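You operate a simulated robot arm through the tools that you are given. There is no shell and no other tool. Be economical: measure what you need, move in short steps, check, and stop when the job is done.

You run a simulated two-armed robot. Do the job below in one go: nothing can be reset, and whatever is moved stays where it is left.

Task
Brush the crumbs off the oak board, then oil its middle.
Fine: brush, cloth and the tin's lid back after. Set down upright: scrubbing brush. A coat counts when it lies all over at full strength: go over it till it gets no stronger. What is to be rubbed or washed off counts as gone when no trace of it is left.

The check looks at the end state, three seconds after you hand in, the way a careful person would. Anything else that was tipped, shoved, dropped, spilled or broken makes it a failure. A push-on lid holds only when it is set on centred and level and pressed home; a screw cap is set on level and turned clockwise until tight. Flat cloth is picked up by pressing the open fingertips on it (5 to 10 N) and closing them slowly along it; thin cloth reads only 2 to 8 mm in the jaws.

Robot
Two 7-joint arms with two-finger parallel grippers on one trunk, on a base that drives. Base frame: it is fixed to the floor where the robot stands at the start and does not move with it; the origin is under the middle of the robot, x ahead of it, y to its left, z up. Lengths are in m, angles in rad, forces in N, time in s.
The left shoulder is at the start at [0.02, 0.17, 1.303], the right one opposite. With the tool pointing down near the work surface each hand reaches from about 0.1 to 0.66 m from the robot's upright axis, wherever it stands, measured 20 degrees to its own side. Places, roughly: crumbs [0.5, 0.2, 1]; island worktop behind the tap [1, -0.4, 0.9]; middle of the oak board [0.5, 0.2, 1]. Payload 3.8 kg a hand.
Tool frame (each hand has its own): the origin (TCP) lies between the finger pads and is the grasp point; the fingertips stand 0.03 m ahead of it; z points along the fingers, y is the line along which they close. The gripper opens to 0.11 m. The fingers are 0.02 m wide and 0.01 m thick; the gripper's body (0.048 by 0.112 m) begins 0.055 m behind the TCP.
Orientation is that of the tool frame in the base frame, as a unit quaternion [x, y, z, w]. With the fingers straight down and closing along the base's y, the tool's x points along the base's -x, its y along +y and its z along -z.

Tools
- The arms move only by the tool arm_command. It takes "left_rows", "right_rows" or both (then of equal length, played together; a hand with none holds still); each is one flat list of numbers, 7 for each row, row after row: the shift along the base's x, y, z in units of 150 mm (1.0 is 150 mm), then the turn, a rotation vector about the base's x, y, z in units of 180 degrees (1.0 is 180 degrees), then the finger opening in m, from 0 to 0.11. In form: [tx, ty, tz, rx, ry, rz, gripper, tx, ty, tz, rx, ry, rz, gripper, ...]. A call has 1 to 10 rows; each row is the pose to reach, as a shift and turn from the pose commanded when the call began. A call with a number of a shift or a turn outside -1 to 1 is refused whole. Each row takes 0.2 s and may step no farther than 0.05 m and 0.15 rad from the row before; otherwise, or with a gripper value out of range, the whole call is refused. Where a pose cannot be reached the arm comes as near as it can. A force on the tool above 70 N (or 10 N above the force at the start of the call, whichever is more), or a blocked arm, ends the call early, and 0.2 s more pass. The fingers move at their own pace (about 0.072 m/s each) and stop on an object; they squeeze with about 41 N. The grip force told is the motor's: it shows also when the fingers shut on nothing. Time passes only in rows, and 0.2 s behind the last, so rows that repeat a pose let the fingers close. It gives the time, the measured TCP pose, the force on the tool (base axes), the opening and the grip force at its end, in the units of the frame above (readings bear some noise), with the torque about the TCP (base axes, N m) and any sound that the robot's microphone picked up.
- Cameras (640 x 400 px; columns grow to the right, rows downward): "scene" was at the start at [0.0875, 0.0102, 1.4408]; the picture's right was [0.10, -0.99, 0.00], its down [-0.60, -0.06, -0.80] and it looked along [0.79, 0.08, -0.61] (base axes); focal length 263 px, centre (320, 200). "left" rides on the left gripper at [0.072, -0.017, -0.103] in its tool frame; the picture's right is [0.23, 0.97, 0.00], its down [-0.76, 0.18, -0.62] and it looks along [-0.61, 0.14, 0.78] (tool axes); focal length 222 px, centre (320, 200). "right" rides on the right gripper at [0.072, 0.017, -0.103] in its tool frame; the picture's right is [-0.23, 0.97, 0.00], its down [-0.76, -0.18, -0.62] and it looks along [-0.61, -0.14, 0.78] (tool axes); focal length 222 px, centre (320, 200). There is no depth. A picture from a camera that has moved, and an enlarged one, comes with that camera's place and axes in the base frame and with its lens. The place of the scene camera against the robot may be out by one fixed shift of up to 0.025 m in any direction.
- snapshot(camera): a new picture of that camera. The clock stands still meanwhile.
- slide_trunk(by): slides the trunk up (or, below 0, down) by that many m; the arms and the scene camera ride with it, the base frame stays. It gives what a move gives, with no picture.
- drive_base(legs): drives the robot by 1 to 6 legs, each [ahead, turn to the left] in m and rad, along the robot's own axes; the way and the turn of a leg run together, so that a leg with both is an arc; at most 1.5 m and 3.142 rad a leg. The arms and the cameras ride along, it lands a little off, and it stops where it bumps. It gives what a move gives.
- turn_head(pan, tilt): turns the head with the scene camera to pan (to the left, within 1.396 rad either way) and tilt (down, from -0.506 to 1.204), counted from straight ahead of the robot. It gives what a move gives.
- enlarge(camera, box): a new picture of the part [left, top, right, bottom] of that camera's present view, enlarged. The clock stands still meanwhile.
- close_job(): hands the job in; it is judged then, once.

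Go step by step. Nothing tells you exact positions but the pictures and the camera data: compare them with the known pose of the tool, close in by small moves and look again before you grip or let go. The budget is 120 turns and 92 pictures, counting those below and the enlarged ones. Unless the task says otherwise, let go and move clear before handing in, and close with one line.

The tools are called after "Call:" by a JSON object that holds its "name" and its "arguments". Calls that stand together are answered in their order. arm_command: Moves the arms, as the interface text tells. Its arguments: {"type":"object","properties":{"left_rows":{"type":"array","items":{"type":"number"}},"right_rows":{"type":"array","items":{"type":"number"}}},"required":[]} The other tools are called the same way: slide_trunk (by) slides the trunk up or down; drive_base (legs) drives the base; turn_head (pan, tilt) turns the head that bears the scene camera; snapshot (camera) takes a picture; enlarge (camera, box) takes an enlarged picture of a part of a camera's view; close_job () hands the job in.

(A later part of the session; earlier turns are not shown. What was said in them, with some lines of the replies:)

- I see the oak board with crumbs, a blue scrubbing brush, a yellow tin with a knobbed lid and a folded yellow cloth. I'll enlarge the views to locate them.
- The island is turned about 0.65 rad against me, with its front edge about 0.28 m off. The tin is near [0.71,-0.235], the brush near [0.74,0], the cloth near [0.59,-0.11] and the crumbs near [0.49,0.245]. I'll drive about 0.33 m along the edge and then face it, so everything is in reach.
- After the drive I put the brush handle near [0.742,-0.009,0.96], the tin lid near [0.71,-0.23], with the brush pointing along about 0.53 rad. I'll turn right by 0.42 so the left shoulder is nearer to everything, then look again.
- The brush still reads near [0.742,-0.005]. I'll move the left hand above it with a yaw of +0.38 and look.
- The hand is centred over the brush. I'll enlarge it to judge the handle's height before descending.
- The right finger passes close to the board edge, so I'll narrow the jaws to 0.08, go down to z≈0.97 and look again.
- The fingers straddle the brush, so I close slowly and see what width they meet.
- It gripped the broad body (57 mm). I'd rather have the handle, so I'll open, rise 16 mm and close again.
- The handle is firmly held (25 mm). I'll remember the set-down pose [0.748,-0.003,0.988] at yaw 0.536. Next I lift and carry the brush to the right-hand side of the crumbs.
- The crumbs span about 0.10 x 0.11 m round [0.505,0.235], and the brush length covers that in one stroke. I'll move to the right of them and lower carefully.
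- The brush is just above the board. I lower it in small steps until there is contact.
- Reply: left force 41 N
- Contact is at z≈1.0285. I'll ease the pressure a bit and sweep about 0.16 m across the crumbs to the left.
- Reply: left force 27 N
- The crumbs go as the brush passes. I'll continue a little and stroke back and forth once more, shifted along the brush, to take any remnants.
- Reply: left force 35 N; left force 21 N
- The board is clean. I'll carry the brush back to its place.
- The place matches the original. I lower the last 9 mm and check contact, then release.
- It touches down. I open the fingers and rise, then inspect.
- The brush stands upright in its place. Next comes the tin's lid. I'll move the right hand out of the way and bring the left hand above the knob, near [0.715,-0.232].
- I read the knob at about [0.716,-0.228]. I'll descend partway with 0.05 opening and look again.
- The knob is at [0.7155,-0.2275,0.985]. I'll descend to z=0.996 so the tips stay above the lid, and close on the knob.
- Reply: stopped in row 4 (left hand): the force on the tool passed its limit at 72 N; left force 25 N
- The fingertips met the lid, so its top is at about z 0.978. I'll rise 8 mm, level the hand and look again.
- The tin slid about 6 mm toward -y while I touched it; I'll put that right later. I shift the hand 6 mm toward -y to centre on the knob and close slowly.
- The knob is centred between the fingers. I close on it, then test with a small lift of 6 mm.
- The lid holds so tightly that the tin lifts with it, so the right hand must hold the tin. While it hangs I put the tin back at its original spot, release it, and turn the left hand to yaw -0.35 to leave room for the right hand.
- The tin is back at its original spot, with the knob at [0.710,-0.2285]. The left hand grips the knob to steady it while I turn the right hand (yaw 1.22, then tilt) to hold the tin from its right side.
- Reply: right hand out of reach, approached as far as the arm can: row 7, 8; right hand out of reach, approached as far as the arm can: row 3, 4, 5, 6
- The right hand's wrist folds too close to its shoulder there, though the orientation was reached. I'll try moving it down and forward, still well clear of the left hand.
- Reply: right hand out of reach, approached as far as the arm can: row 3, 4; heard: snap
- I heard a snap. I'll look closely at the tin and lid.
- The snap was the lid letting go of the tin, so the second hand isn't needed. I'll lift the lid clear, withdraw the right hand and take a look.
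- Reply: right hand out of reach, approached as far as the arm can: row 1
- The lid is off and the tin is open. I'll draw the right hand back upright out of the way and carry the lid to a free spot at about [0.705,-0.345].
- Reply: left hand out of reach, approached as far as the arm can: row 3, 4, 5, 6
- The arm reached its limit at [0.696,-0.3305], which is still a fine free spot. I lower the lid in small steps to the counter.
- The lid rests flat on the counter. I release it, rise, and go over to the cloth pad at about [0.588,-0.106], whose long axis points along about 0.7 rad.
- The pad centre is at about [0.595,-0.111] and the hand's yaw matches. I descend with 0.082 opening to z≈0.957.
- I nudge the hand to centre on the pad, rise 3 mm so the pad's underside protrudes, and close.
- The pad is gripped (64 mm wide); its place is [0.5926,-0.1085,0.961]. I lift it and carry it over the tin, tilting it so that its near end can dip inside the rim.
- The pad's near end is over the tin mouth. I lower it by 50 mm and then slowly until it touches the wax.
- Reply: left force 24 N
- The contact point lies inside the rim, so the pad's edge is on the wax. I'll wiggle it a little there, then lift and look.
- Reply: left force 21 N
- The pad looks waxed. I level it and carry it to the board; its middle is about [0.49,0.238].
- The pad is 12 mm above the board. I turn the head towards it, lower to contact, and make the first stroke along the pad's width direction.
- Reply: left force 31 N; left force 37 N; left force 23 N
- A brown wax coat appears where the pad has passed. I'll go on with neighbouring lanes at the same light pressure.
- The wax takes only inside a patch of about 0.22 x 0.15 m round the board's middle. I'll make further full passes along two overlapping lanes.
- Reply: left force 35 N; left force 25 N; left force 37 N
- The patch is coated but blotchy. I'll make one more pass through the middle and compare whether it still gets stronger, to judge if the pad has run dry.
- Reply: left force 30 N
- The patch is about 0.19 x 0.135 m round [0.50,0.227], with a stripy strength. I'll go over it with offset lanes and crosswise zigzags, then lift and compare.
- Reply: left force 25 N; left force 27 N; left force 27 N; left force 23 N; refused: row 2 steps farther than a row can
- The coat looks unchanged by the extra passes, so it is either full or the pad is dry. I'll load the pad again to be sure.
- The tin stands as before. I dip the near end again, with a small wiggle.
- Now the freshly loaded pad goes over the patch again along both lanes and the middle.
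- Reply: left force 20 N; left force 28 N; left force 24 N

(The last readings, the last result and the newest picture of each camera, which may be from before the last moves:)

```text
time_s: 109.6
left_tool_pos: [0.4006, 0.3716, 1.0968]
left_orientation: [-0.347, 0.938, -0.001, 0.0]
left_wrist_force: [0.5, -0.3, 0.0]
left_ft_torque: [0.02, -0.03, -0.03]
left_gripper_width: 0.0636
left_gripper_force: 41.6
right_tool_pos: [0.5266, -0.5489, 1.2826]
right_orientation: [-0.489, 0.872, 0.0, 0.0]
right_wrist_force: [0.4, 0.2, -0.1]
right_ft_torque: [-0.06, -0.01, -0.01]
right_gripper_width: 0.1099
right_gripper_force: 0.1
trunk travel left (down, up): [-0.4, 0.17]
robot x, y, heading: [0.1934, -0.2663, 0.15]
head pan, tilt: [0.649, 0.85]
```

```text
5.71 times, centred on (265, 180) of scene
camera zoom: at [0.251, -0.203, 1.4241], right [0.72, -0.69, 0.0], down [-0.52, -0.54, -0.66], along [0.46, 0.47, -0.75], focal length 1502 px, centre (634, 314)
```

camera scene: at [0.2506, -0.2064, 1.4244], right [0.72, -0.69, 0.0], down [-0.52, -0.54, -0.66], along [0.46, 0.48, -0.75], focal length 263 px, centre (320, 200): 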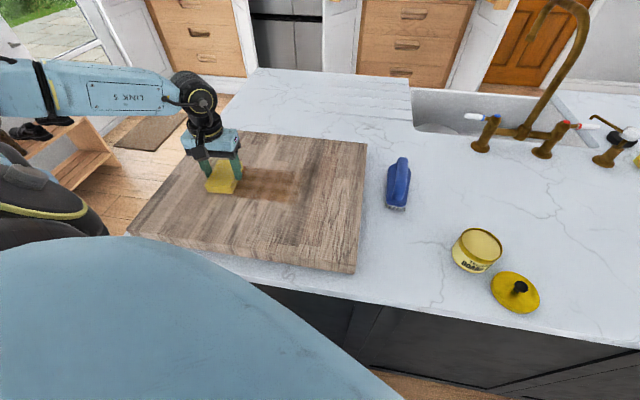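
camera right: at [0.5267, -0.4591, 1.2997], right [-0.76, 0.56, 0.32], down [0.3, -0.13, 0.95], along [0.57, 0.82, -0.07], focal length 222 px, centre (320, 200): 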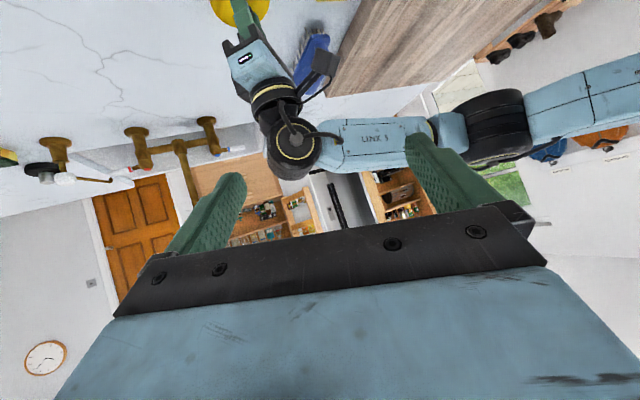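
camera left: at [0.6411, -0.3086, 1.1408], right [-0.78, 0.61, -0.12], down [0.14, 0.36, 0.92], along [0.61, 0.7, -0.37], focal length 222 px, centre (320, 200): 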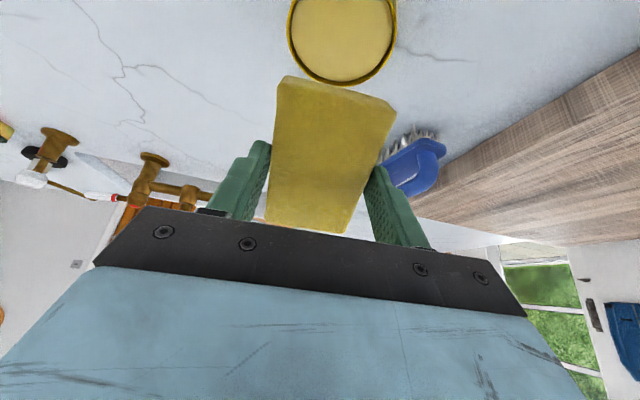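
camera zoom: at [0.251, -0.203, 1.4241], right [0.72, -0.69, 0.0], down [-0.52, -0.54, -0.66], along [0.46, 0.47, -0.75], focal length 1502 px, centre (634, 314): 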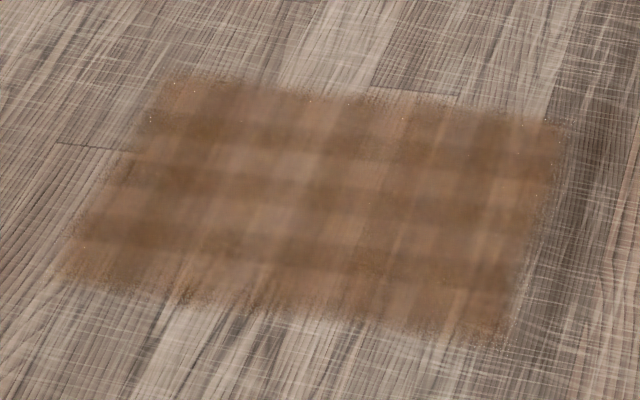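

The coat looks the same as before, so it's near or at full strength. I'll make one more complete round with the still loaded pad to be sure, then leave the board.

Call:
{"name": "arm_command", "arguments": {"left_rows": [0.07, -0.25, -0.15, 0, 0, 0, 0.02, 0.2, -0.45, -0.35, 0, 0, 0, 0.02, 0.2, -0.45, -0.65, 0, 0, 0, 0.02, 0.377, -0.298, -0.655, 0, 0, 0, 0.02, 0.507, -0.45, -0.655, 0, 0, 0, 0.02, 0.637, -0.602, -0.655, 0, 0, 0, 0.02, 0.767, -0.754, -0.655, 0, 0, 0, 0.02, 0.897, -0.906, -0.655, 0, 0, 0, 0.02]}}

Call:
{"name": "arm_command", "arguments": {"left_rows": [0.13, -0.152, 0, 0, 0, 0, 0.02, 0.26, -0.304, 0, 0, 0, 0, 0.02, 0.39, -0.456, 0, 0, 0, 0, 0.02, 0.213, -0.608, 0, 0, 0, 0, 0.02, 0.035, -0.759, 0, 0, 0, 0, 0.02, -0.095, -0.607, 0, 0, 0, 0, 0.02, -0.225, -0.455, 0, 0, 0, 0, 0.02, -0.355, -0.303, 0, 0, 0, 0, 0.02, -0.485, -0.151, 0, 0, 0, 0, 0.02, -0.615, 0.001, 0, 0, 0, 0, 0.02]}}

Call:
{"name": "arm_command", "arguments": {"left_rows": [-0.13, 0.152, 0, 0, 0, 0, 0.02, -0.26, 0.304, 0, 0, 0, 0, 0.02, -0.35, 0.4, 0, 0, 0, 0, 0.02, -0.173, 0.552, 0, 0, 0, 0, 0.02, -0.043, 0.4, 0, 0, 0, 0, 0.02, 0.087, 0.248, 0, 0, 0, 0, 0.02, 0.217, 0.096, 0, 0, 0, 0, 0.02, 0.347, -0.056, 0, 0, 0, 0, 0.02, 0.477, -0.208, 0, 0, 0, 0, 0.02, 0.607, -0.36, 0, 0, 0, 0, 0.02]}}

Call:
{"name": "arm_command", "arguments": {"left_rows": [0.173, -0.203, 0, 0, 0, 0, 0.02, 0.173, -0.203, 0.25, 0, 0, 0, 0.02, 0.173, -0.203, 0.5, 0, 0, 0, 0.02, 0.173, -0.3, 0.7, 0, 0, 0, 0.02, 0.18, -0.58, 0.7, 0, 0, 0, 0.02, 0.19, -0.86, 0.7, 0, 0, 0, 0.02]}}

Call:
{"name": "enlarge", "arguments": {"camera": "scene", "box": [210, 145, 320, 215]}}

```text
time_s: 111.4
left_tool_pos: [0.535, 0.2353, 1.0021]
left_orientation: [-0.348, 0.938, 0.002, 0.005]
left_wrist_force: [-6.1, 9.9, 28.1]
left_ft_torque: [0.4, 0.28, -0.07]
left_gripper_width: 0.0637
left_gripper_force: 41.0
right_tool_pos: [0.5235, -0.5523, 1.2823]
right_orientation: [-0.488, 0.873, 0.001, 0.001]
right_wrist_force: [0.0, -0.1, -0.3]
right_ft_torque: [0.03, 0.0, -0.03]
right_gripper_width: 0.1101
right_gripper_force: 0.0
trunk travel left (down, up): [-0.4, 0.17]
robot x, y, heading: [0.1986, -0.264, 0.159]
head pan, tilt: [0.649, 0.85]
```

```text
time_s: 113.6
left_tool_pos: [0.4447, 0.2335, 1.0008]
left_orientation: [-0.347, 0.938, 0.0, 0.003]
left_wrist_force: [6.7, -7.3, 28.7]
left_ft_torque: [-0.52, -0.32, 0.22]
left_gripper_width: 0.0634
left_gripper_force: 41.0
right_tool_pos: [0.5254, -0.5534, 1.2824]
right_orientation: [-0.489, 0.872, 0.001, 0.001]
right_wrist_force: [-0.4, -0.6, -0.8]
right_ft_torque: [0.03, -0.02, -0.02]
right_gripper_width: 0.1101
right_gripper_force: 0.0
trunk travel left (down, up): [-0.4, 0.17]
robot x, y, heading: [0.197, -0.2662, 0.155]
head pan, tilt: [0.649, 0.85]
```

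```text
time_s: 115.8
left_tool_pos: [0.5338, 0.1818, 1.0002]
left_orientation: [-0.347, 0.938, 0.001, 0.003]
left_wrist_force: [-5.9, 9.0, 27.7]
left_ft_torque: [0.42, 0.49, -0.13]
left_gripper_width: 0.0637
left_gripper_force: 40.7
right_tool_pos: [0.5232, -0.5513, 1.2834]
right_orientation: [-0.488, 0.873, 0.0, 0.001]
right_wrist_force: [0.7, -0.7, 0.6]
right_ft_torque: [0.0, -0.02, -0.01]
right_gripper_width: 0.1098
right_gripper_force: 0.0
trunk travel left (down, up): [-0.4, 0.17]
robot x, y, heading: [0.1949, -0.2624, 0.158]
head pan, tilt: [0.649, 0.85]
```

```text
time_s: 117.2
left_tool_pos: [0.5639, 0.0511, 1.1037]
left_orientation: [-0.347, 0.938, 0.0, 0.001]
left_wrist_force: [0.7, 0.1, -0.6]
left_ft_torque: [0.01, 0.02, -0.01]
left_gripper_width: 0.0635
left_gripper_force: 41.2
right_tool_pos: [0.5255, -0.5512, 1.2821]
right_orientation: [-0.489, 0.873, 0.0, 0.0]
right_wrist_force: [-0.1, 0.0, 0.1]
right_ft_torque: [-0.02, 0.01, 0.04]
right_gripper_width: 0.1099
right_gripper_force: 0.1
trunk travel left (down, up): [-0.4, 0.17]
robot x, y, heading: [0.1949, -0.263, 0.152]
head pan, tilt: [0.649, 0.85]
```

```text
5.71 times, centred on (265, 180) of scene
camera zoom: at [0.2516, -0.2047, 1.4242], right [0.72, -0.69, 0.0], down [-0.52, -0.54, -0.66], along [0.46, 0.48, -0.75], focal length 1502 px, centre (634, 314)
```

zoom: 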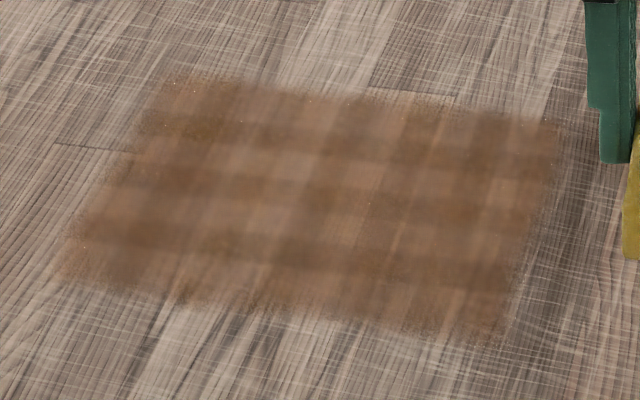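

The coat no longer changes, so it's full. Now the cloth goes back to its place at [0.5926,-0.1085].

Call:
{"name": "arm_command", "arguments": {"left_rows": [0.05, -0.25, 0, 0, 0, 0, 0.02, 0.1, -0.5, 0, 0, 0, 0, 0.02, 0.15, -0.75, 0, 0, 0, 0, 0.02, 0.191, -1.0, 0, 0, 0, 0, 0.02]}}

Call:
{"name": "arm_command", "arguments": {"left_rows": [0, -0.064, -0.2, 0, 0, 0, 0.02, 0, -0.064, -0.45, 0, 0, 0, 0.02, 0, -0.064, -0.7, 0, 0, 0, 0.02, 0, -0.064, -0.88, 0, 0, 0, 0.02]}}

Call:
{"name": "arm_command", "arguments": {"left_rows": [0, 0, -0.03, 0, 0, 0, 0.02, 0, 0, -0.06, 0, 0, 0, 0.02, 0, 0, -0.075, 0, 0, 0, 0.02]}}

Call:
{"name": "turn_head", "arguments": {"pan": 0.1, "tilt": 0.8}}

Call:
{"name": "snapshot", "arguments": {"camera": "scene"}}

```text
time_s: 118.2
left_tool_pos: [0.5915, -0.0983, 1.1025]
left_orientation: [-0.348, 0.938, 0.001, 0.002]
left_wrist_force: [-0.4, 0.0, -0.5]
left_ft_torque: [0.02, 0.01, -0.01]
left_gripper_width: 0.0635
left_gripper_force: 41.3
right_tool_pos: [0.5251, -0.5513, 1.2822]
right_orientation: [-0.489, 0.872, 0.0, 0.001]
right_wrist_force: [0.2, -0.7, 0.2]
right_ft_torque: [0.02, 0.01, -0.03]
right_gripper_width: 0.11
right_gripper_force: 0.1
trunk travel left (down, up): [-0.4, 0.17]
robot x, y, heading: [0.1957, -0.2647, 0.158]
head pan, tilt: [0.649, 0.85]
```

```text
time_s: 119.2
left_tool_pos: [0.5906, -0.107, 0.9712]
left_orientation: [-0.347, 0.938, 0.001, 0.001]
left_wrist_force: [0.1, 0.0, -0.6]
left_ft_torque: [-0.02, 0.01, -0.01]
left_gripper_width: 0.0639
left_gripper_force: 40.6
right_tool_pos: [0.5266, -0.5506, 1.2838]
right_orientation: [-0.489, 0.872, 0.001, 0.001]
right_wrist_force: [0.9, -0.2, -0.6]
right_ft_torque: [-0.03, 0.01, 0.03]
right_gripper_width: 0.11
right_gripper_force: 0.1
trunk travel left (down, up): [-0.4, 0.17]
robot x, y, heading: [0.194, -0.2621, 0.155]
head pan, tilt: [0.649, 0.85]
```

```text
time_s: 120.0
left_tool_pos: [0.5909, -0.1076, 0.9608]
left_orientation: [-0.347, 0.938, 0.0, 0.001]
left_wrist_force: [-0.1, 0.7, -0.8]
left_ft_torque: [0.01, 0.01, -0.03]
left_gripper_width: 0.0637
left_gripper_force: 41.5
right_tool_pos: [0.5249, -0.5512, 1.2831]
right_orientation: [-0.489, 0.872, 0.0, 0.0]
right_wrist_force: [-0.5, 0.3, 0.2]
right_ft_torque: [0.0, 0.01, 0.0]
right_gripper_width: 0.11
right_gripper_force: 0.0
trunk travel left (down, up): [-0.4, 0.17]
robot x, y, heading: [0.1941, -0.2674, 0.158]
head pan, tilt: [0.649, 0.85]
```

```text
time_s: 121.0
left_tool_pos: [0.592, -0.1067, 0.9609]
left_orientation: [-0.346, 0.938, 0.001, 0.001]
left_wrist_force: [-0.2, -0.2, -0.6]
left_ft_torque: [-0.01, -0.01, -0.02]
left_gripper_width: 0.0637
left_gripper_force: 40.9
right_tool_pos: [0.5258, -0.5512, 1.283]
right_orientation: [-0.488, 0.873, 0.0, 0.0]
right_wrist_force: [-0.3, 0.1, 0.4]
right_ft_torque: [0.01, -0.02, -0.02]
right_gripper_width: 0.1101
right_gripper_force: 0.0
trunk travel left (down, up): [-0.4, 0.17]
robot x, y, heading: [0.195, -0.2641, 0.152]
head pan, tilt: [0.099, 0.799]
```

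```text
21 pictures are left
camera scene: at [0.2749, -0.2397, 1.4282], right [0.25, -0.97, 0.0], down [-0.69, -0.18, -0.7], along [0.67, 0.18, -0.72], focal length 263 px, centre (320, 200)
```

scene: 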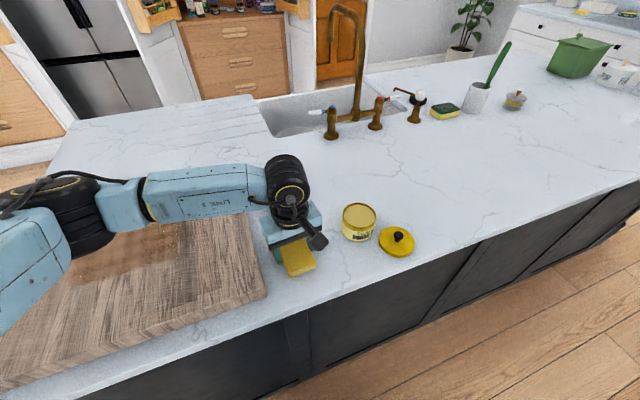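

The pad still hangs a hair above the counter; I lower it by another 3 mm, then release and rise.

Call:
{"name": "arm_command", "arguments": {"left_rows": [0, 0, -0.008, 0, 0, 0, 0.02, 0, 0, -0.016, 0, 0, 0, 0.02]}}

```text
time_s: 121.6
left_tool_pos: [0.5922, -0.1072, 0.9593]
left_orientation: [-0.347, 0.938, -0.001, 0.002]
left_wrist_force: [-1.4, -1.2, 8.5]
left_ft_torque: [0.48, -0.16, 0.03]
left_gripper_width: 0.0636
left_gripper_force: 41.1
right_tool_pos: [0.524, -0.5519, 1.2845]
right_orientation: [-0.488, 0.873, 0.0, 0.0]
right_wrist_force: [-0.9, 0.0, -1.1]
right_ft_torque: [-0.01, 0.01, -0.01]
right_gripper_width: 0.11
right_gripper_force: 0.0
trunk travel left (down, up): [-0.4, 0.17]
robot x, y, heading: [0.1976, -0.2629, 0.154]
head pan, tilt: [0.099, 0.799]
```

Call:
{"name": "arm_command", "arguments": {"left_rows": [0, 0, 0, 0, 0, 0, 0.084, 0, 0, 0, 0, 0, 0, 0.084, 0, 0, 0.2, 0, 0, 0, 0.084, 0, 0, 0.5, 0, 0, 0, 0.084, 0, 0, 0.8, 0, 0, 0, 0.084, 0, -0.25, 0.95, 0, 0, 0, 0.06]}}

Call:
{"name": "arm_command", "arguments": {"left_rows": [0.08, -0.12, 0, 0, 0, -0.045, 0.06, 0.16, -0.24, 0, 0, 0, -0.09, 0.06, 0.24, -0.36, 0, 0, 0, -0.135, 0.06, 0.32, -0.5, 0, 0, 0, -0.18, 0.06, 0.4, -0.65, 0, 0, 0, -0.225, 0.06, 0.48, -0.8, 0, 0, 0, -0.27, 0.06, 0.56, -1.0, 0, 0, 0, -0.31, 0.06, 0.64, -1.0, 0, 0, 0, -0.338, 0.06]}}

Call:
{"name": "snapshot", "arguments": {"camera": "left"}}

Call:
{"name": "enlarge", "arguments": {"camera": "scene", "box": [230, 180, 430, 300]}}

```text
time_s: 123.0
left_tool_pos: [0.592, -0.1474, 1.101]
left_orientation: [-0.347, 0.938, 0.002, 0.001]
left_wrist_force: [0.6, 0.1, 0.3]
left_ft_torque: [0.05, 0.0, -0.03]
left_gripper_width: 0.06
left_gripper_force: 0.0
right_tool_pos: [0.5257, -0.5534, 1.283]
right_orientation: [-0.489, 0.872, 0.001, 0.0]
right_wrist_force: [-0.2, -0.9, -0.2]
right_ft_torque: [0.02, 0.01, 0.01]
right_gripper_width: 0.1098
right_gripper_force: 0.1
trunk travel left (down, up): [-0.4, 0.17]
robot x, y, heading: [0.1966, -0.2642, 0.154]
head pan, tilt: [0.099, 0.799]
```

```text
time_s: 124.8
left_tool_pos: [0.6876, -0.2942, 1.0996]
left_orientation: [0.177, 0.984, 0.0, 0.001]
left_wrist_force: [0.3, 0.2, 0.0]
left_ft_torque: [0.02, -0.03, 0.02]
left_gripper_width: 0.06
left_gripper_force: 0.1
right_tool_pos: [0.5259, -0.5507, 1.2837]
right_orientation: [-0.488, 0.873, 0.0, 0.001]
right_wrist_force: [1.4, 0.3, -0.2]
right_ft_torque: [-0.01, 0.02, 0.04]
right_gripper_width: 0.1099
right_gripper_force: 0.1
trunk travel left (down, up): [-0.4, 0.17]
robot x, y, heading: [0.1943, -0.2668, 0.151]
head pan, tilt: [0.099, 0.799]
```

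```text
20 pictures are left
camera left: at [0.6134, -0.2843, 1.2022], right [0.13, 0.99, 0.0], down [0.78, -0.1, 0.62], along [0.62, -0.08, -0.78], focal length 222 px, centre (320, 200)
```

left: 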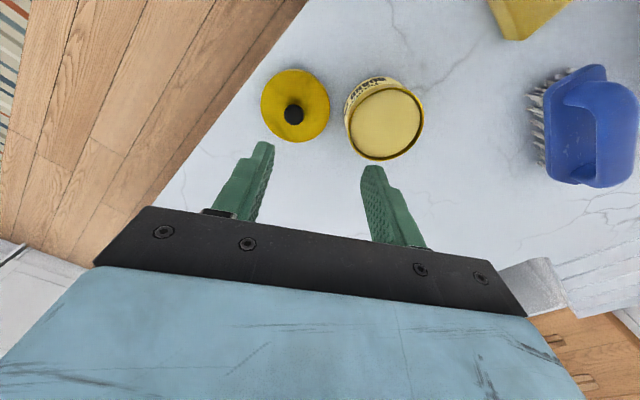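

```text
3.20 times, centred on (330, 240) of scene
camera zoom: at [0.275, -0.2391, 1.4282], right [0.25, -0.97, 0.0], down [-0.69, -0.18, -0.7], along [0.67, 0.17, -0.72], focal length 841 px, centre (288, 72)
```

zoom: 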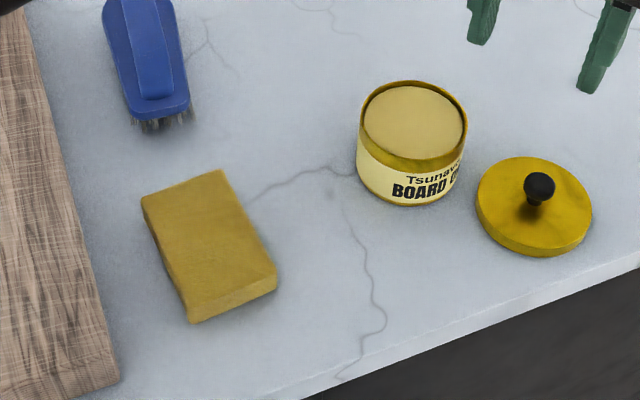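

The cloth is back in place. I go down onto the lid's knob at [0.688,-0.324].

Call:
{"name": "arm_command", "arguments": {"left_rows": [0.003, -0.2, 0, 0, 0, 0, 0.06, 0.003, -0.2, -0.25, 0, 0, 0, 0.06, 0.003, -0.2, -0.5, 0, 0, 0, 0.06, 0.003, -0.2, -0.7, 0, 0, 0, 0.06, 0.003, -0.2, -0.8, 0, 0, 0, 0.06]}}

Call:
{"name": "snapshot", "arguments": {"camera": "left"}}

```text
time_s: 126.0
left_tool_pos: [0.6879, -0.3243, 0.98]
left_orientation: [0.176, 0.984, -0.001, 0.0]
left_wrist_force: [-0.3, 0.0, 0.2]
left_ft_torque: [-0.04, -0.01, 0.0]
left_gripper_width: 0.0602
left_gripper_force: 0.0
right_tool_pos: [0.5258, -0.5514, 1.2832]
right_orientation: [-0.489, 0.872, 0.001, -0.001]
right_wrist_force: [0.5, 0.2, 0.0]
right_ft_torque: [-0.05, -0.02, -0.03]
right_gripper_width: 0.1102
right_gripper_force: 0.0
trunk travel left (down, up): [-0.4, 0.17]
robot x, y, heading: [0.1963, -0.2622, 0.156]
head pan, tilt: [0.099, 0.799]
```

```text
18 pictures are left
camera left: at [0.6134, -0.3146, 1.0826], right [0.12, 0.99, 0.0], down [0.77, -0.1, 0.62], along [0.62, -0.08, -0.78], focal length 222 px, centre (320, 200)
```

left: 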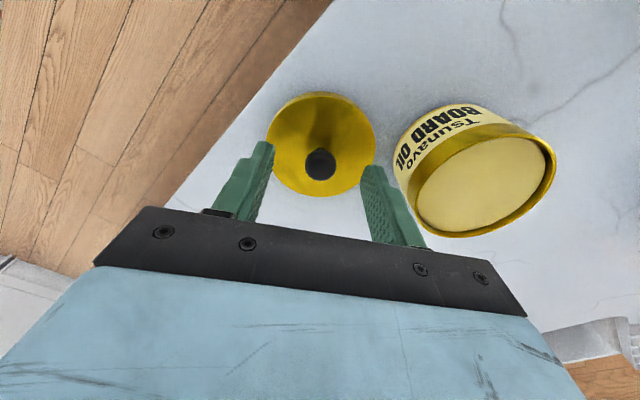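

Well centred. I go 7 mm further down and close on the knob, then lift the lid.

Call:
{"name": "arm_command", "arguments": {"left_rows": [0, 0, -0.047, 0, 0, 0, 0.06, 0, 0, -0.047, 0, 0, 0, 0.04, 0, 0, -0.047, 0, 0, 0, 0.02, 0, 0, -0.047, 0, 0, 0, 0.005, 0, 0, -0.047, 0, 0, 0, 0.005]}}

Call:
{"name": "arm_command", "arguments": {"left_rows": [0, 0, 0.15, 0, 0, 0, 0.005, 0, 0, 0.4, 0, 0, 0, 0.005, 0, 0, 0.65, 0, 0, 0, 0.005, 0.04, 0.2, 0.75, 0, 0, 0, 0.005, 0.08, 0.42, 0.75, 0, 0, 0, 0.005, 0.136, 0.645, 0.75, 0, 0, 0, 0.005]}}

Call:
{"name": "enlarge", "arguments": {"camera": "scene", "box": [300, 140, 420, 260]}}

Call:
{"name": "snapshot", "arguments": {"camera": "left"}}

```text
time_s: 127.2
left_tool_pos: [0.6868, -0.3236, 0.9728]
left_orientation: [0.176, 0.984, -0.001, 0.001]
left_wrist_force: [0.2, 0.9, -0.8]
left_ft_torque: [0.0, -0.02, 0.0]
left_gripper_width: 0.0195
left_gripper_force: 40.7
right_tool_pos: [0.5254, -0.5521, 1.2827]
right_orientation: [-0.489, 0.872, 0.001, 0.0]
right_wrist_force: [-0.6, 0.1, 0.9]
right_ft_torque: [0.01, 0.01, 0.03]
right_gripper_width: 0.11
right_gripper_force: 0.0
trunk travel left (down, up): [-0.4, 0.17]
robot x, y, heading: [0.1998, -0.265, 0.15]
head pan, tilt: [0.099, 0.799]
```

```text
time_s: 128.6
left_tool_pos: [0.709, -0.2262, 1.0855]
left_orientation: [0.177, 0.984, 0.0, 0.002]
left_wrist_force: [-0.5, 0.4, -0.4]
left_ft_torque: [-0.01, 0.01, 0.0]
left_gripper_width: 0.0195
left_gripper_force: 40.7
right_tool_pos: [0.5255, -0.5495, 1.2826]
right_orientation: [-0.489, 0.873, 0.001, 0.0]
right_wrist_force: [0.1, 0.5, -0.8]
right_ft_torque: [0.0, -0.01, -0.01]
right_gripper_width: 0.1101
right_gripper_force: 0.0
trunk travel left (down, up): [-0.4, 0.17]
robot x, y, heading: [0.1951, -0.2636, 0.152]
head pan, tilt: [0.099, 0.799]
```

```text
3.33 times, centred on (360, 200) of scene
camera zoom: at [0.2751, -0.2385, 1.4282], right [0.25, -0.97, 0.0], down [-0.69, -0.18, -0.7], along [0.67, 0.17, -0.72], focal length 876 px, centre (187, 200)
```

zoom: 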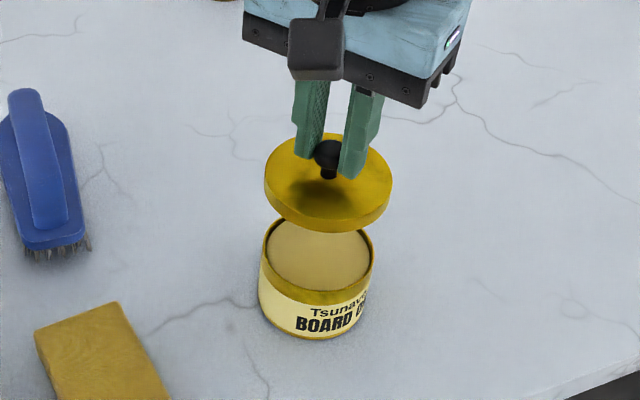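

```text
16 pictures are left
camera left: at [0.6351, -0.2159, 1.1883], right [0.12, 0.99, 0.0], down [0.78, -0.1, 0.62], along [0.62, -0.08, -0.78], focal length 222 px, centre (320, 200)
```

left: 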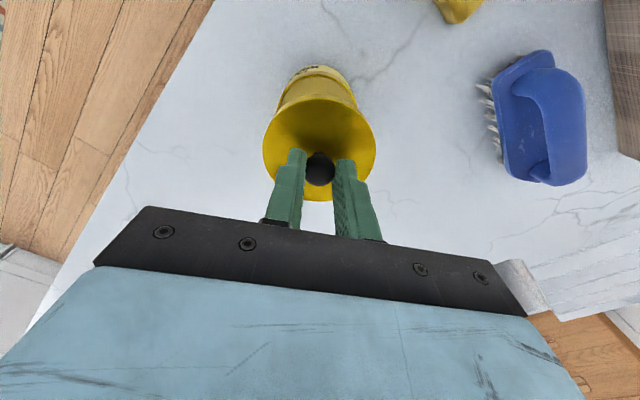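

The lid is nearly over the tin. To centre it exactly, I turn the head back to its earlier pose so I can compare the tin with the earlier picture.

Call:
{"name": "turn_head", "arguments": {"pan": 0, "tilt": 0.75}}

Call:
{"name": "enlarge", "arguments": {"camera": "scene", "box": [290, 180, 380, 260]}}

```text
time_s: 129.3
left_tool_pos: [0.7094, -0.2277, 1.0853]
left_orientation: [0.176, 0.984, 0.0, 0.001]
left_wrist_force: [0.0, 0.6, -0.5]
left_ft_torque: [-0.04, 0.0, 0.01]
left_gripper_width: 0.0195
left_gripper_force: 40.6
right_tool_pos: [0.5252, -0.5522, 1.2836]
right_orientation: [-0.488, 0.873, -0.001, 0.001]
right_wrist_force: [0.7, 0.5, -0.7]
right_ft_torque: [0.06, -0.01, -0.02]
right_gripper_width: 0.11
right_gripper_force: 0.0
trunk travel left (down, up): [-0.4, 0.17]
robot x, y, heading: [0.1942, -0.2612, 0.152]
head pan, tilt: [0.0, 0.75]
```

```text
5.00 times, centred on (335, 220) of scene
camera zoom: at [0.2786, -0.2476, 1.4322], right [0.15, -0.99, 0.0], down [-0.67, -0.1, -0.73], along [0.72, 0.11, -0.68], focal length 1314 px, centre (245, 100)
```

zoom: 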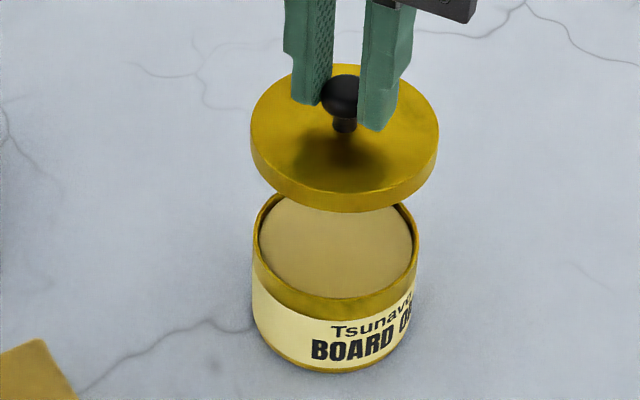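

The tin has moved about 3 mm toward me since. I shift the lid by -3 mm in x and -1 mm in y, lower it to just above the rim, and check.

Call:
{"name": "arm_command", "arguments": {"left_rows": [-0.018, -0.006, -0.15, 0, 0, 0, 0.005, -0.018, -0.006, -0.3, 0, 0, 0, 0.005, -0.018, -0.006, -0.34, 0, 0, 0, 0.005]}}

Call:
{"name": "enlarge", "arguments": {"camera": "scene", "box": [300, 190, 370, 260]}}

Call:
{"name": "enlarge", "arguments": {"camera": "left", "box": [240, 40, 400, 220]}}

```text
time_s: 130.1
left_tool_pos: [0.7069, -0.2289, 1.0347]
left_orientation: [0.176, 0.984, 0.0, 0.001]
left_wrist_force: [1.0, 0.1, -0.2]
left_ft_torque: [-0.03, 0.0, -0.04]
left_gripper_width: 0.0194
left_gripper_force: 40.8
right_tool_pos: [0.5251, -0.5506, 1.2827]
right_orientation: [-0.489, 0.872, -0.001, 0.0]
right_wrist_force: [0.4, 0.0, -0.1]
right_ft_torque: [-0.01, -0.02, 0.01]
right_gripper_width: 0.1098
right_gripper_force: 0.0
trunk travel left (down, up): [-0.4, 0.17]
robot x, y, heading: [0.1957, -0.2641, 0.153]
head pan, tilt: [0.0, 0.75]
```

```text
5.71 times, centred on (335, 225) of scene
camera zoom: at [0.2786, -0.2473, 1.4322], right [0.15, -0.99, 0.0], down [-0.67, -0.1, -0.73], along [0.72, 0.11, -0.68], focal length 1502 px, centre (234, 57)
```

zoom: 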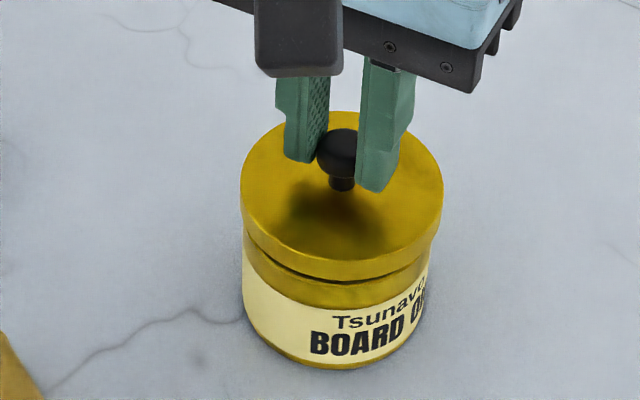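

```text
2.22 times, centred on (320, 130) of left
camera zoom: at [0.6323, -0.2181, 1.1368], right [0.12, 0.99, 0.0], down [0.77, -0.1, 0.62], along [0.62, -0.08, -0.78], focal length 494 px, centre (320, 356)
```

zoom: 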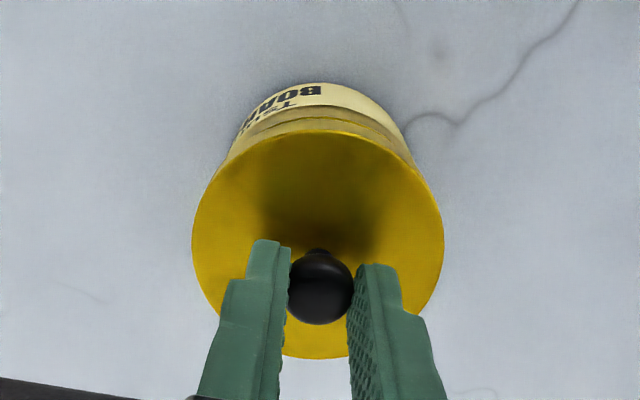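

The lid sits well over the rim. I lower it slowly and press.

Call:
{"name": "arm_command", "arguments": {"left_rows": [0, 0, -0.03, 0, 0, 0, 0.005, 0, 0, -0.06, 0, 0, 0, 0.005, 0, 0, -0.09, 0, 0, 0, 0.005, 0, 0, -0.11, 0, 0, 0, 0.005]}}

Call:
{"name": "enlarge", "arguments": {"camera": "scene", "box": [300, 190, 370, 260]}}

```text
time_s: 131.1
left_tool_pos: [0.7054, -0.2292, 1.0218]
left_orientation: [0.175, 0.985, 0.0, 0.003]
left_wrist_force: [-0.1, 0.6, 14.2]
left_ft_torque: [0.07, 0.16, 0.0]
left_gripper_width: 0.0193
left_gripper_force: 40.9
right_tool_pos: [0.5243, -0.5515, 1.2844]
right_orientation: [-0.489, 0.872, 0.0, 0.0]
right_wrist_force: [0.3, 1.1, 0.0]
right_ft_torque: [-0.02, 0.03, 0.01]
right_gripper_width: 0.1101
right_gripper_force: 0.1
trunk travel left (down, up): [-0.4, 0.17]
robot x, y, heading: [0.196, -0.2663, 0.149]
head pan, tilt: [0.0, 0.75]
heard: snap
```

```text
5.71 times, centred on (335, 225) of scene
camera zoom: at [0.2775, -0.2473, 1.4325], right [0.15, -0.99, 0.0], down [-0.67, -0.1, -0.73], along [0.72, 0.11, -0.68], focal length 1502 px, centre (234, 57)
```

zoom: 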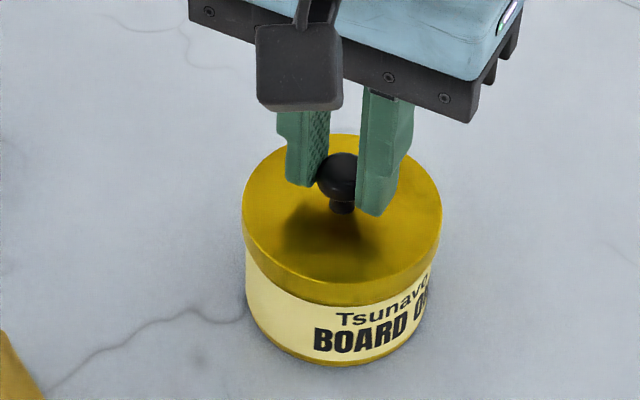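

It snapped. I press a little more to be sure that it's home.

Call:
{"name": "arm_command", "arguments": {"left_rows": [0, 0, -0.015, 0, 0, 0, 0.005, 0, 0, -0.03, 0, 0, 0, 0.005, 0, 0, -0.03, 0, 0, 0, 0.005]}}

Call:
{"name": "enlarge", "arguments": {"camera": "scene", "box": [300, 190, 370, 260]}}

```text
time_s: 131.9
left_tool_pos: [0.7054, -0.2291, 1.0206]
left_orientation: [0.174, 0.985, 0.0, 0.007]
left_wrist_force: [-0.8, 5.0, 45.3]
left_ft_torque: [0.1, 0.09, 0.0]
left_gripper_width: 0.0194
left_gripper_force: 41.1
right_tool_pos: [0.5221, -0.5515, 1.2849]
right_orientation: [-0.488, 0.873, -0.001, 0.002]
right_wrist_force: [-0.3, -0.2, -0.8]
right_ft_torque: [-0.01, 0.02, 0.02]
right_gripper_width: 0.1098
right_gripper_force: 0.0
trunk travel left (down, up): [-0.4, 0.17]
robot x, y, heading: [0.1971, -0.2644, 0.151]
head pan, tilt: [0.0, 0.75]
```

```text
5.71 times, centred on (335, 225) of scene
camera zoom: at [0.2746, -0.247, 1.4328], right [0.15, -0.99, 0.0], down [-0.67, -0.1, -0.73], along [0.72, 0.11, -0.68], focal length 1502 px, centre (234, 57)
```

zoom: 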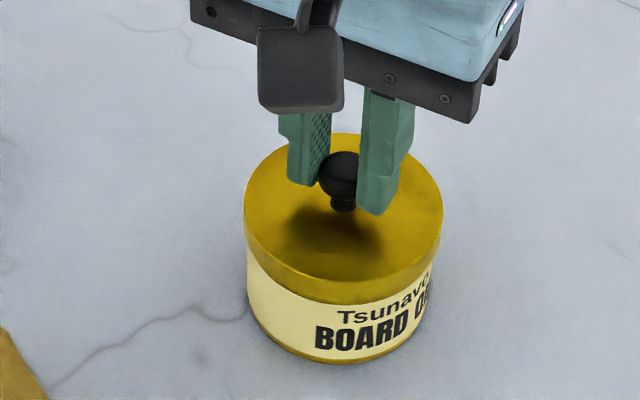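

The lid is home and level. I relieve the pressure, open, rise and withdraw the left hand.

Call:
{"name": "arm_command", "arguments": {"left_rows": [0, 0, 0.033, 0, 0, 0, 0.005, 0, 0, 0.033, 0, 0, 0, 0.04, 0, 0, 0.033, 0, 0, 0, 0.06, 0, 0, 0.04, 0, 0, 0, 0.06, 0, 0, 0.3, 0, 0, 0, 0.06, 0, 0, 0.6, 0, 0, 0, 0.06, 0, 0, 0.9, 0, 0, 0, 0.06]}}

Call:
{"name": "arm_command", "arguments": {"left_rows": [-0.15, 0.2, 0.2, 0, 0, 0, 0.06, -0.3, 0.4, 0.4, 0, 0, 0, 0.06, -0.45, 0.6, 0.6, 0, 0, 0, 0.06, -0.6, 0.8, 0.7, 0, 0, 0, 0.06]}}

Call:
{"name": "snapshot", "arguments": {"camera": "scene"}}

Call:
{"name": "enlarge", "arguments": {"camera": "scene", "box": [220, 160, 400, 310]}}

```text
time_s: 133.5
left_tool_pos: [0.7049, -0.2281, 1.15]
left_orientation: [0.176, 0.984, 0.0, 0.002]
left_wrist_force: [0.8, 0.0, 0.8]
left_ft_torque: [0.0, 0.0, 0.01]
left_gripper_width: 0.0599
left_gripper_force: 0.0
right_tool_pos: [0.5245, -0.5518, 1.283]
right_orientation: [-0.489, 0.872, -0.001, 0.0]
right_wrist_force: [-0.1, 0.3, -0.3]
right_ft_torque: [0.02, -0.03, 0.03]
right_gripper_width: 0.1101
right_gripper_force: 0.1
trunk travel left (down, up): [-0.4, 0.17]
robot x, y, heading: [0.1929, -0.2626, 0.155]
head pan, tilt: [0.0, 0.75]
```

```text
time_s: 134.5
left_tool_pos: [0.6149, -0.1057, 1.2536]
left_orientation: [0.175, 0.985, -0.001, 0.001]
left_wrist_force: [-0.6, -0.1, 0.0]
left_ft_torque: [-0.05, 0.01, 0.02]
left_gripper_width: 0.0601
left_gripper_force: 0.1
right_tool_pos: [0.525, -0.5496, 1.2839]
right_orientation: [-0.488, 0.873, 0.0, 0.0]
right_wrist_force: [-0.8, -0.3, 0.8]
right_ft_torque: [0.0, -0.02, 0.0]
right_gripper_width: 0.1101
right_gripper_force: 0.1
trunk travel left (down, up): [-0.4, 0.17]
robot x, y, heading: [0.1946, -0.2641, 0.153]
head pan, tilt: [0.0, 0.75]
```

```text
10 pictures are left
camera scene: at [0.278, -0.2462, 1.4323], right [0.15, -0.99, 0.0], down [-0.67, -0.11, -0.73], along [0.72, 0.11, -0.68], focal length 263 px, centre (320, 200)
```

scene: 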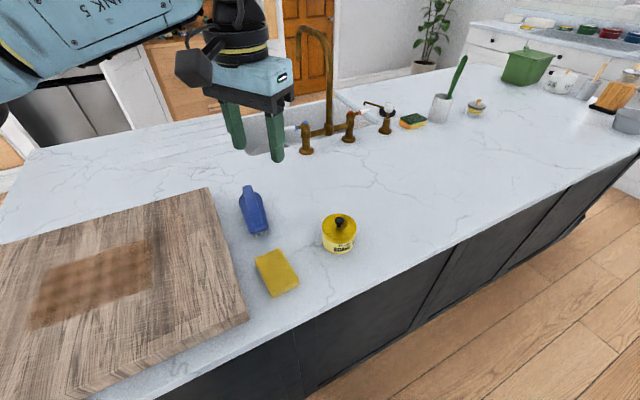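

```text
2.67 times, centred on (310, 235) of scene
camera zoom: at [0.278, -0.2462, 1.4323], right [0.15, -0.99, 0.0], down [-0.67, -0.11, -0.73], along [0.72, 0.11, -0.68], focal length 701 px, centre (347, 107)
```

zoom: 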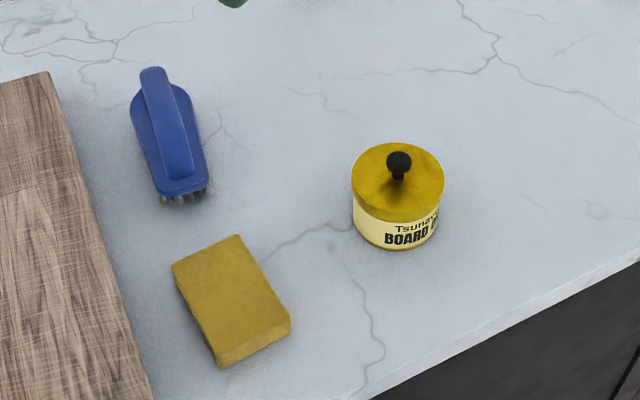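

Everything stands in its place with the lid on. One last close look at the coated patch.

Call:
{"name": "enlarge", "arguments": {"camera": "scene", "box": [10, 220, 180, 340]}}

```text
3.33 times, centred on (95, 280) of scene
camera zoom: at [0.278, -0.2462, 1.4323], right [0.15, -0.99, 0.0], down [-0.67, -0.11, -0.73], along [0.72, 0.11, -0.68], focal length 876 px, centre (1070, -67)
```

zoom: 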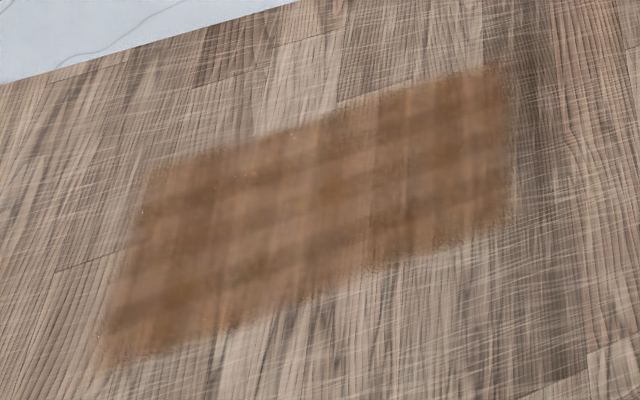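

Call:
{"name": "close_job", "arguments": {}}

```text
The job is handed in.
```

The crumbs are brushed off the board and its middle is oiled until further passes made no difference. The brush is back upright, the cloth is in place, and the tin's lid is pressed home with the tin about 4 mm from where it started.
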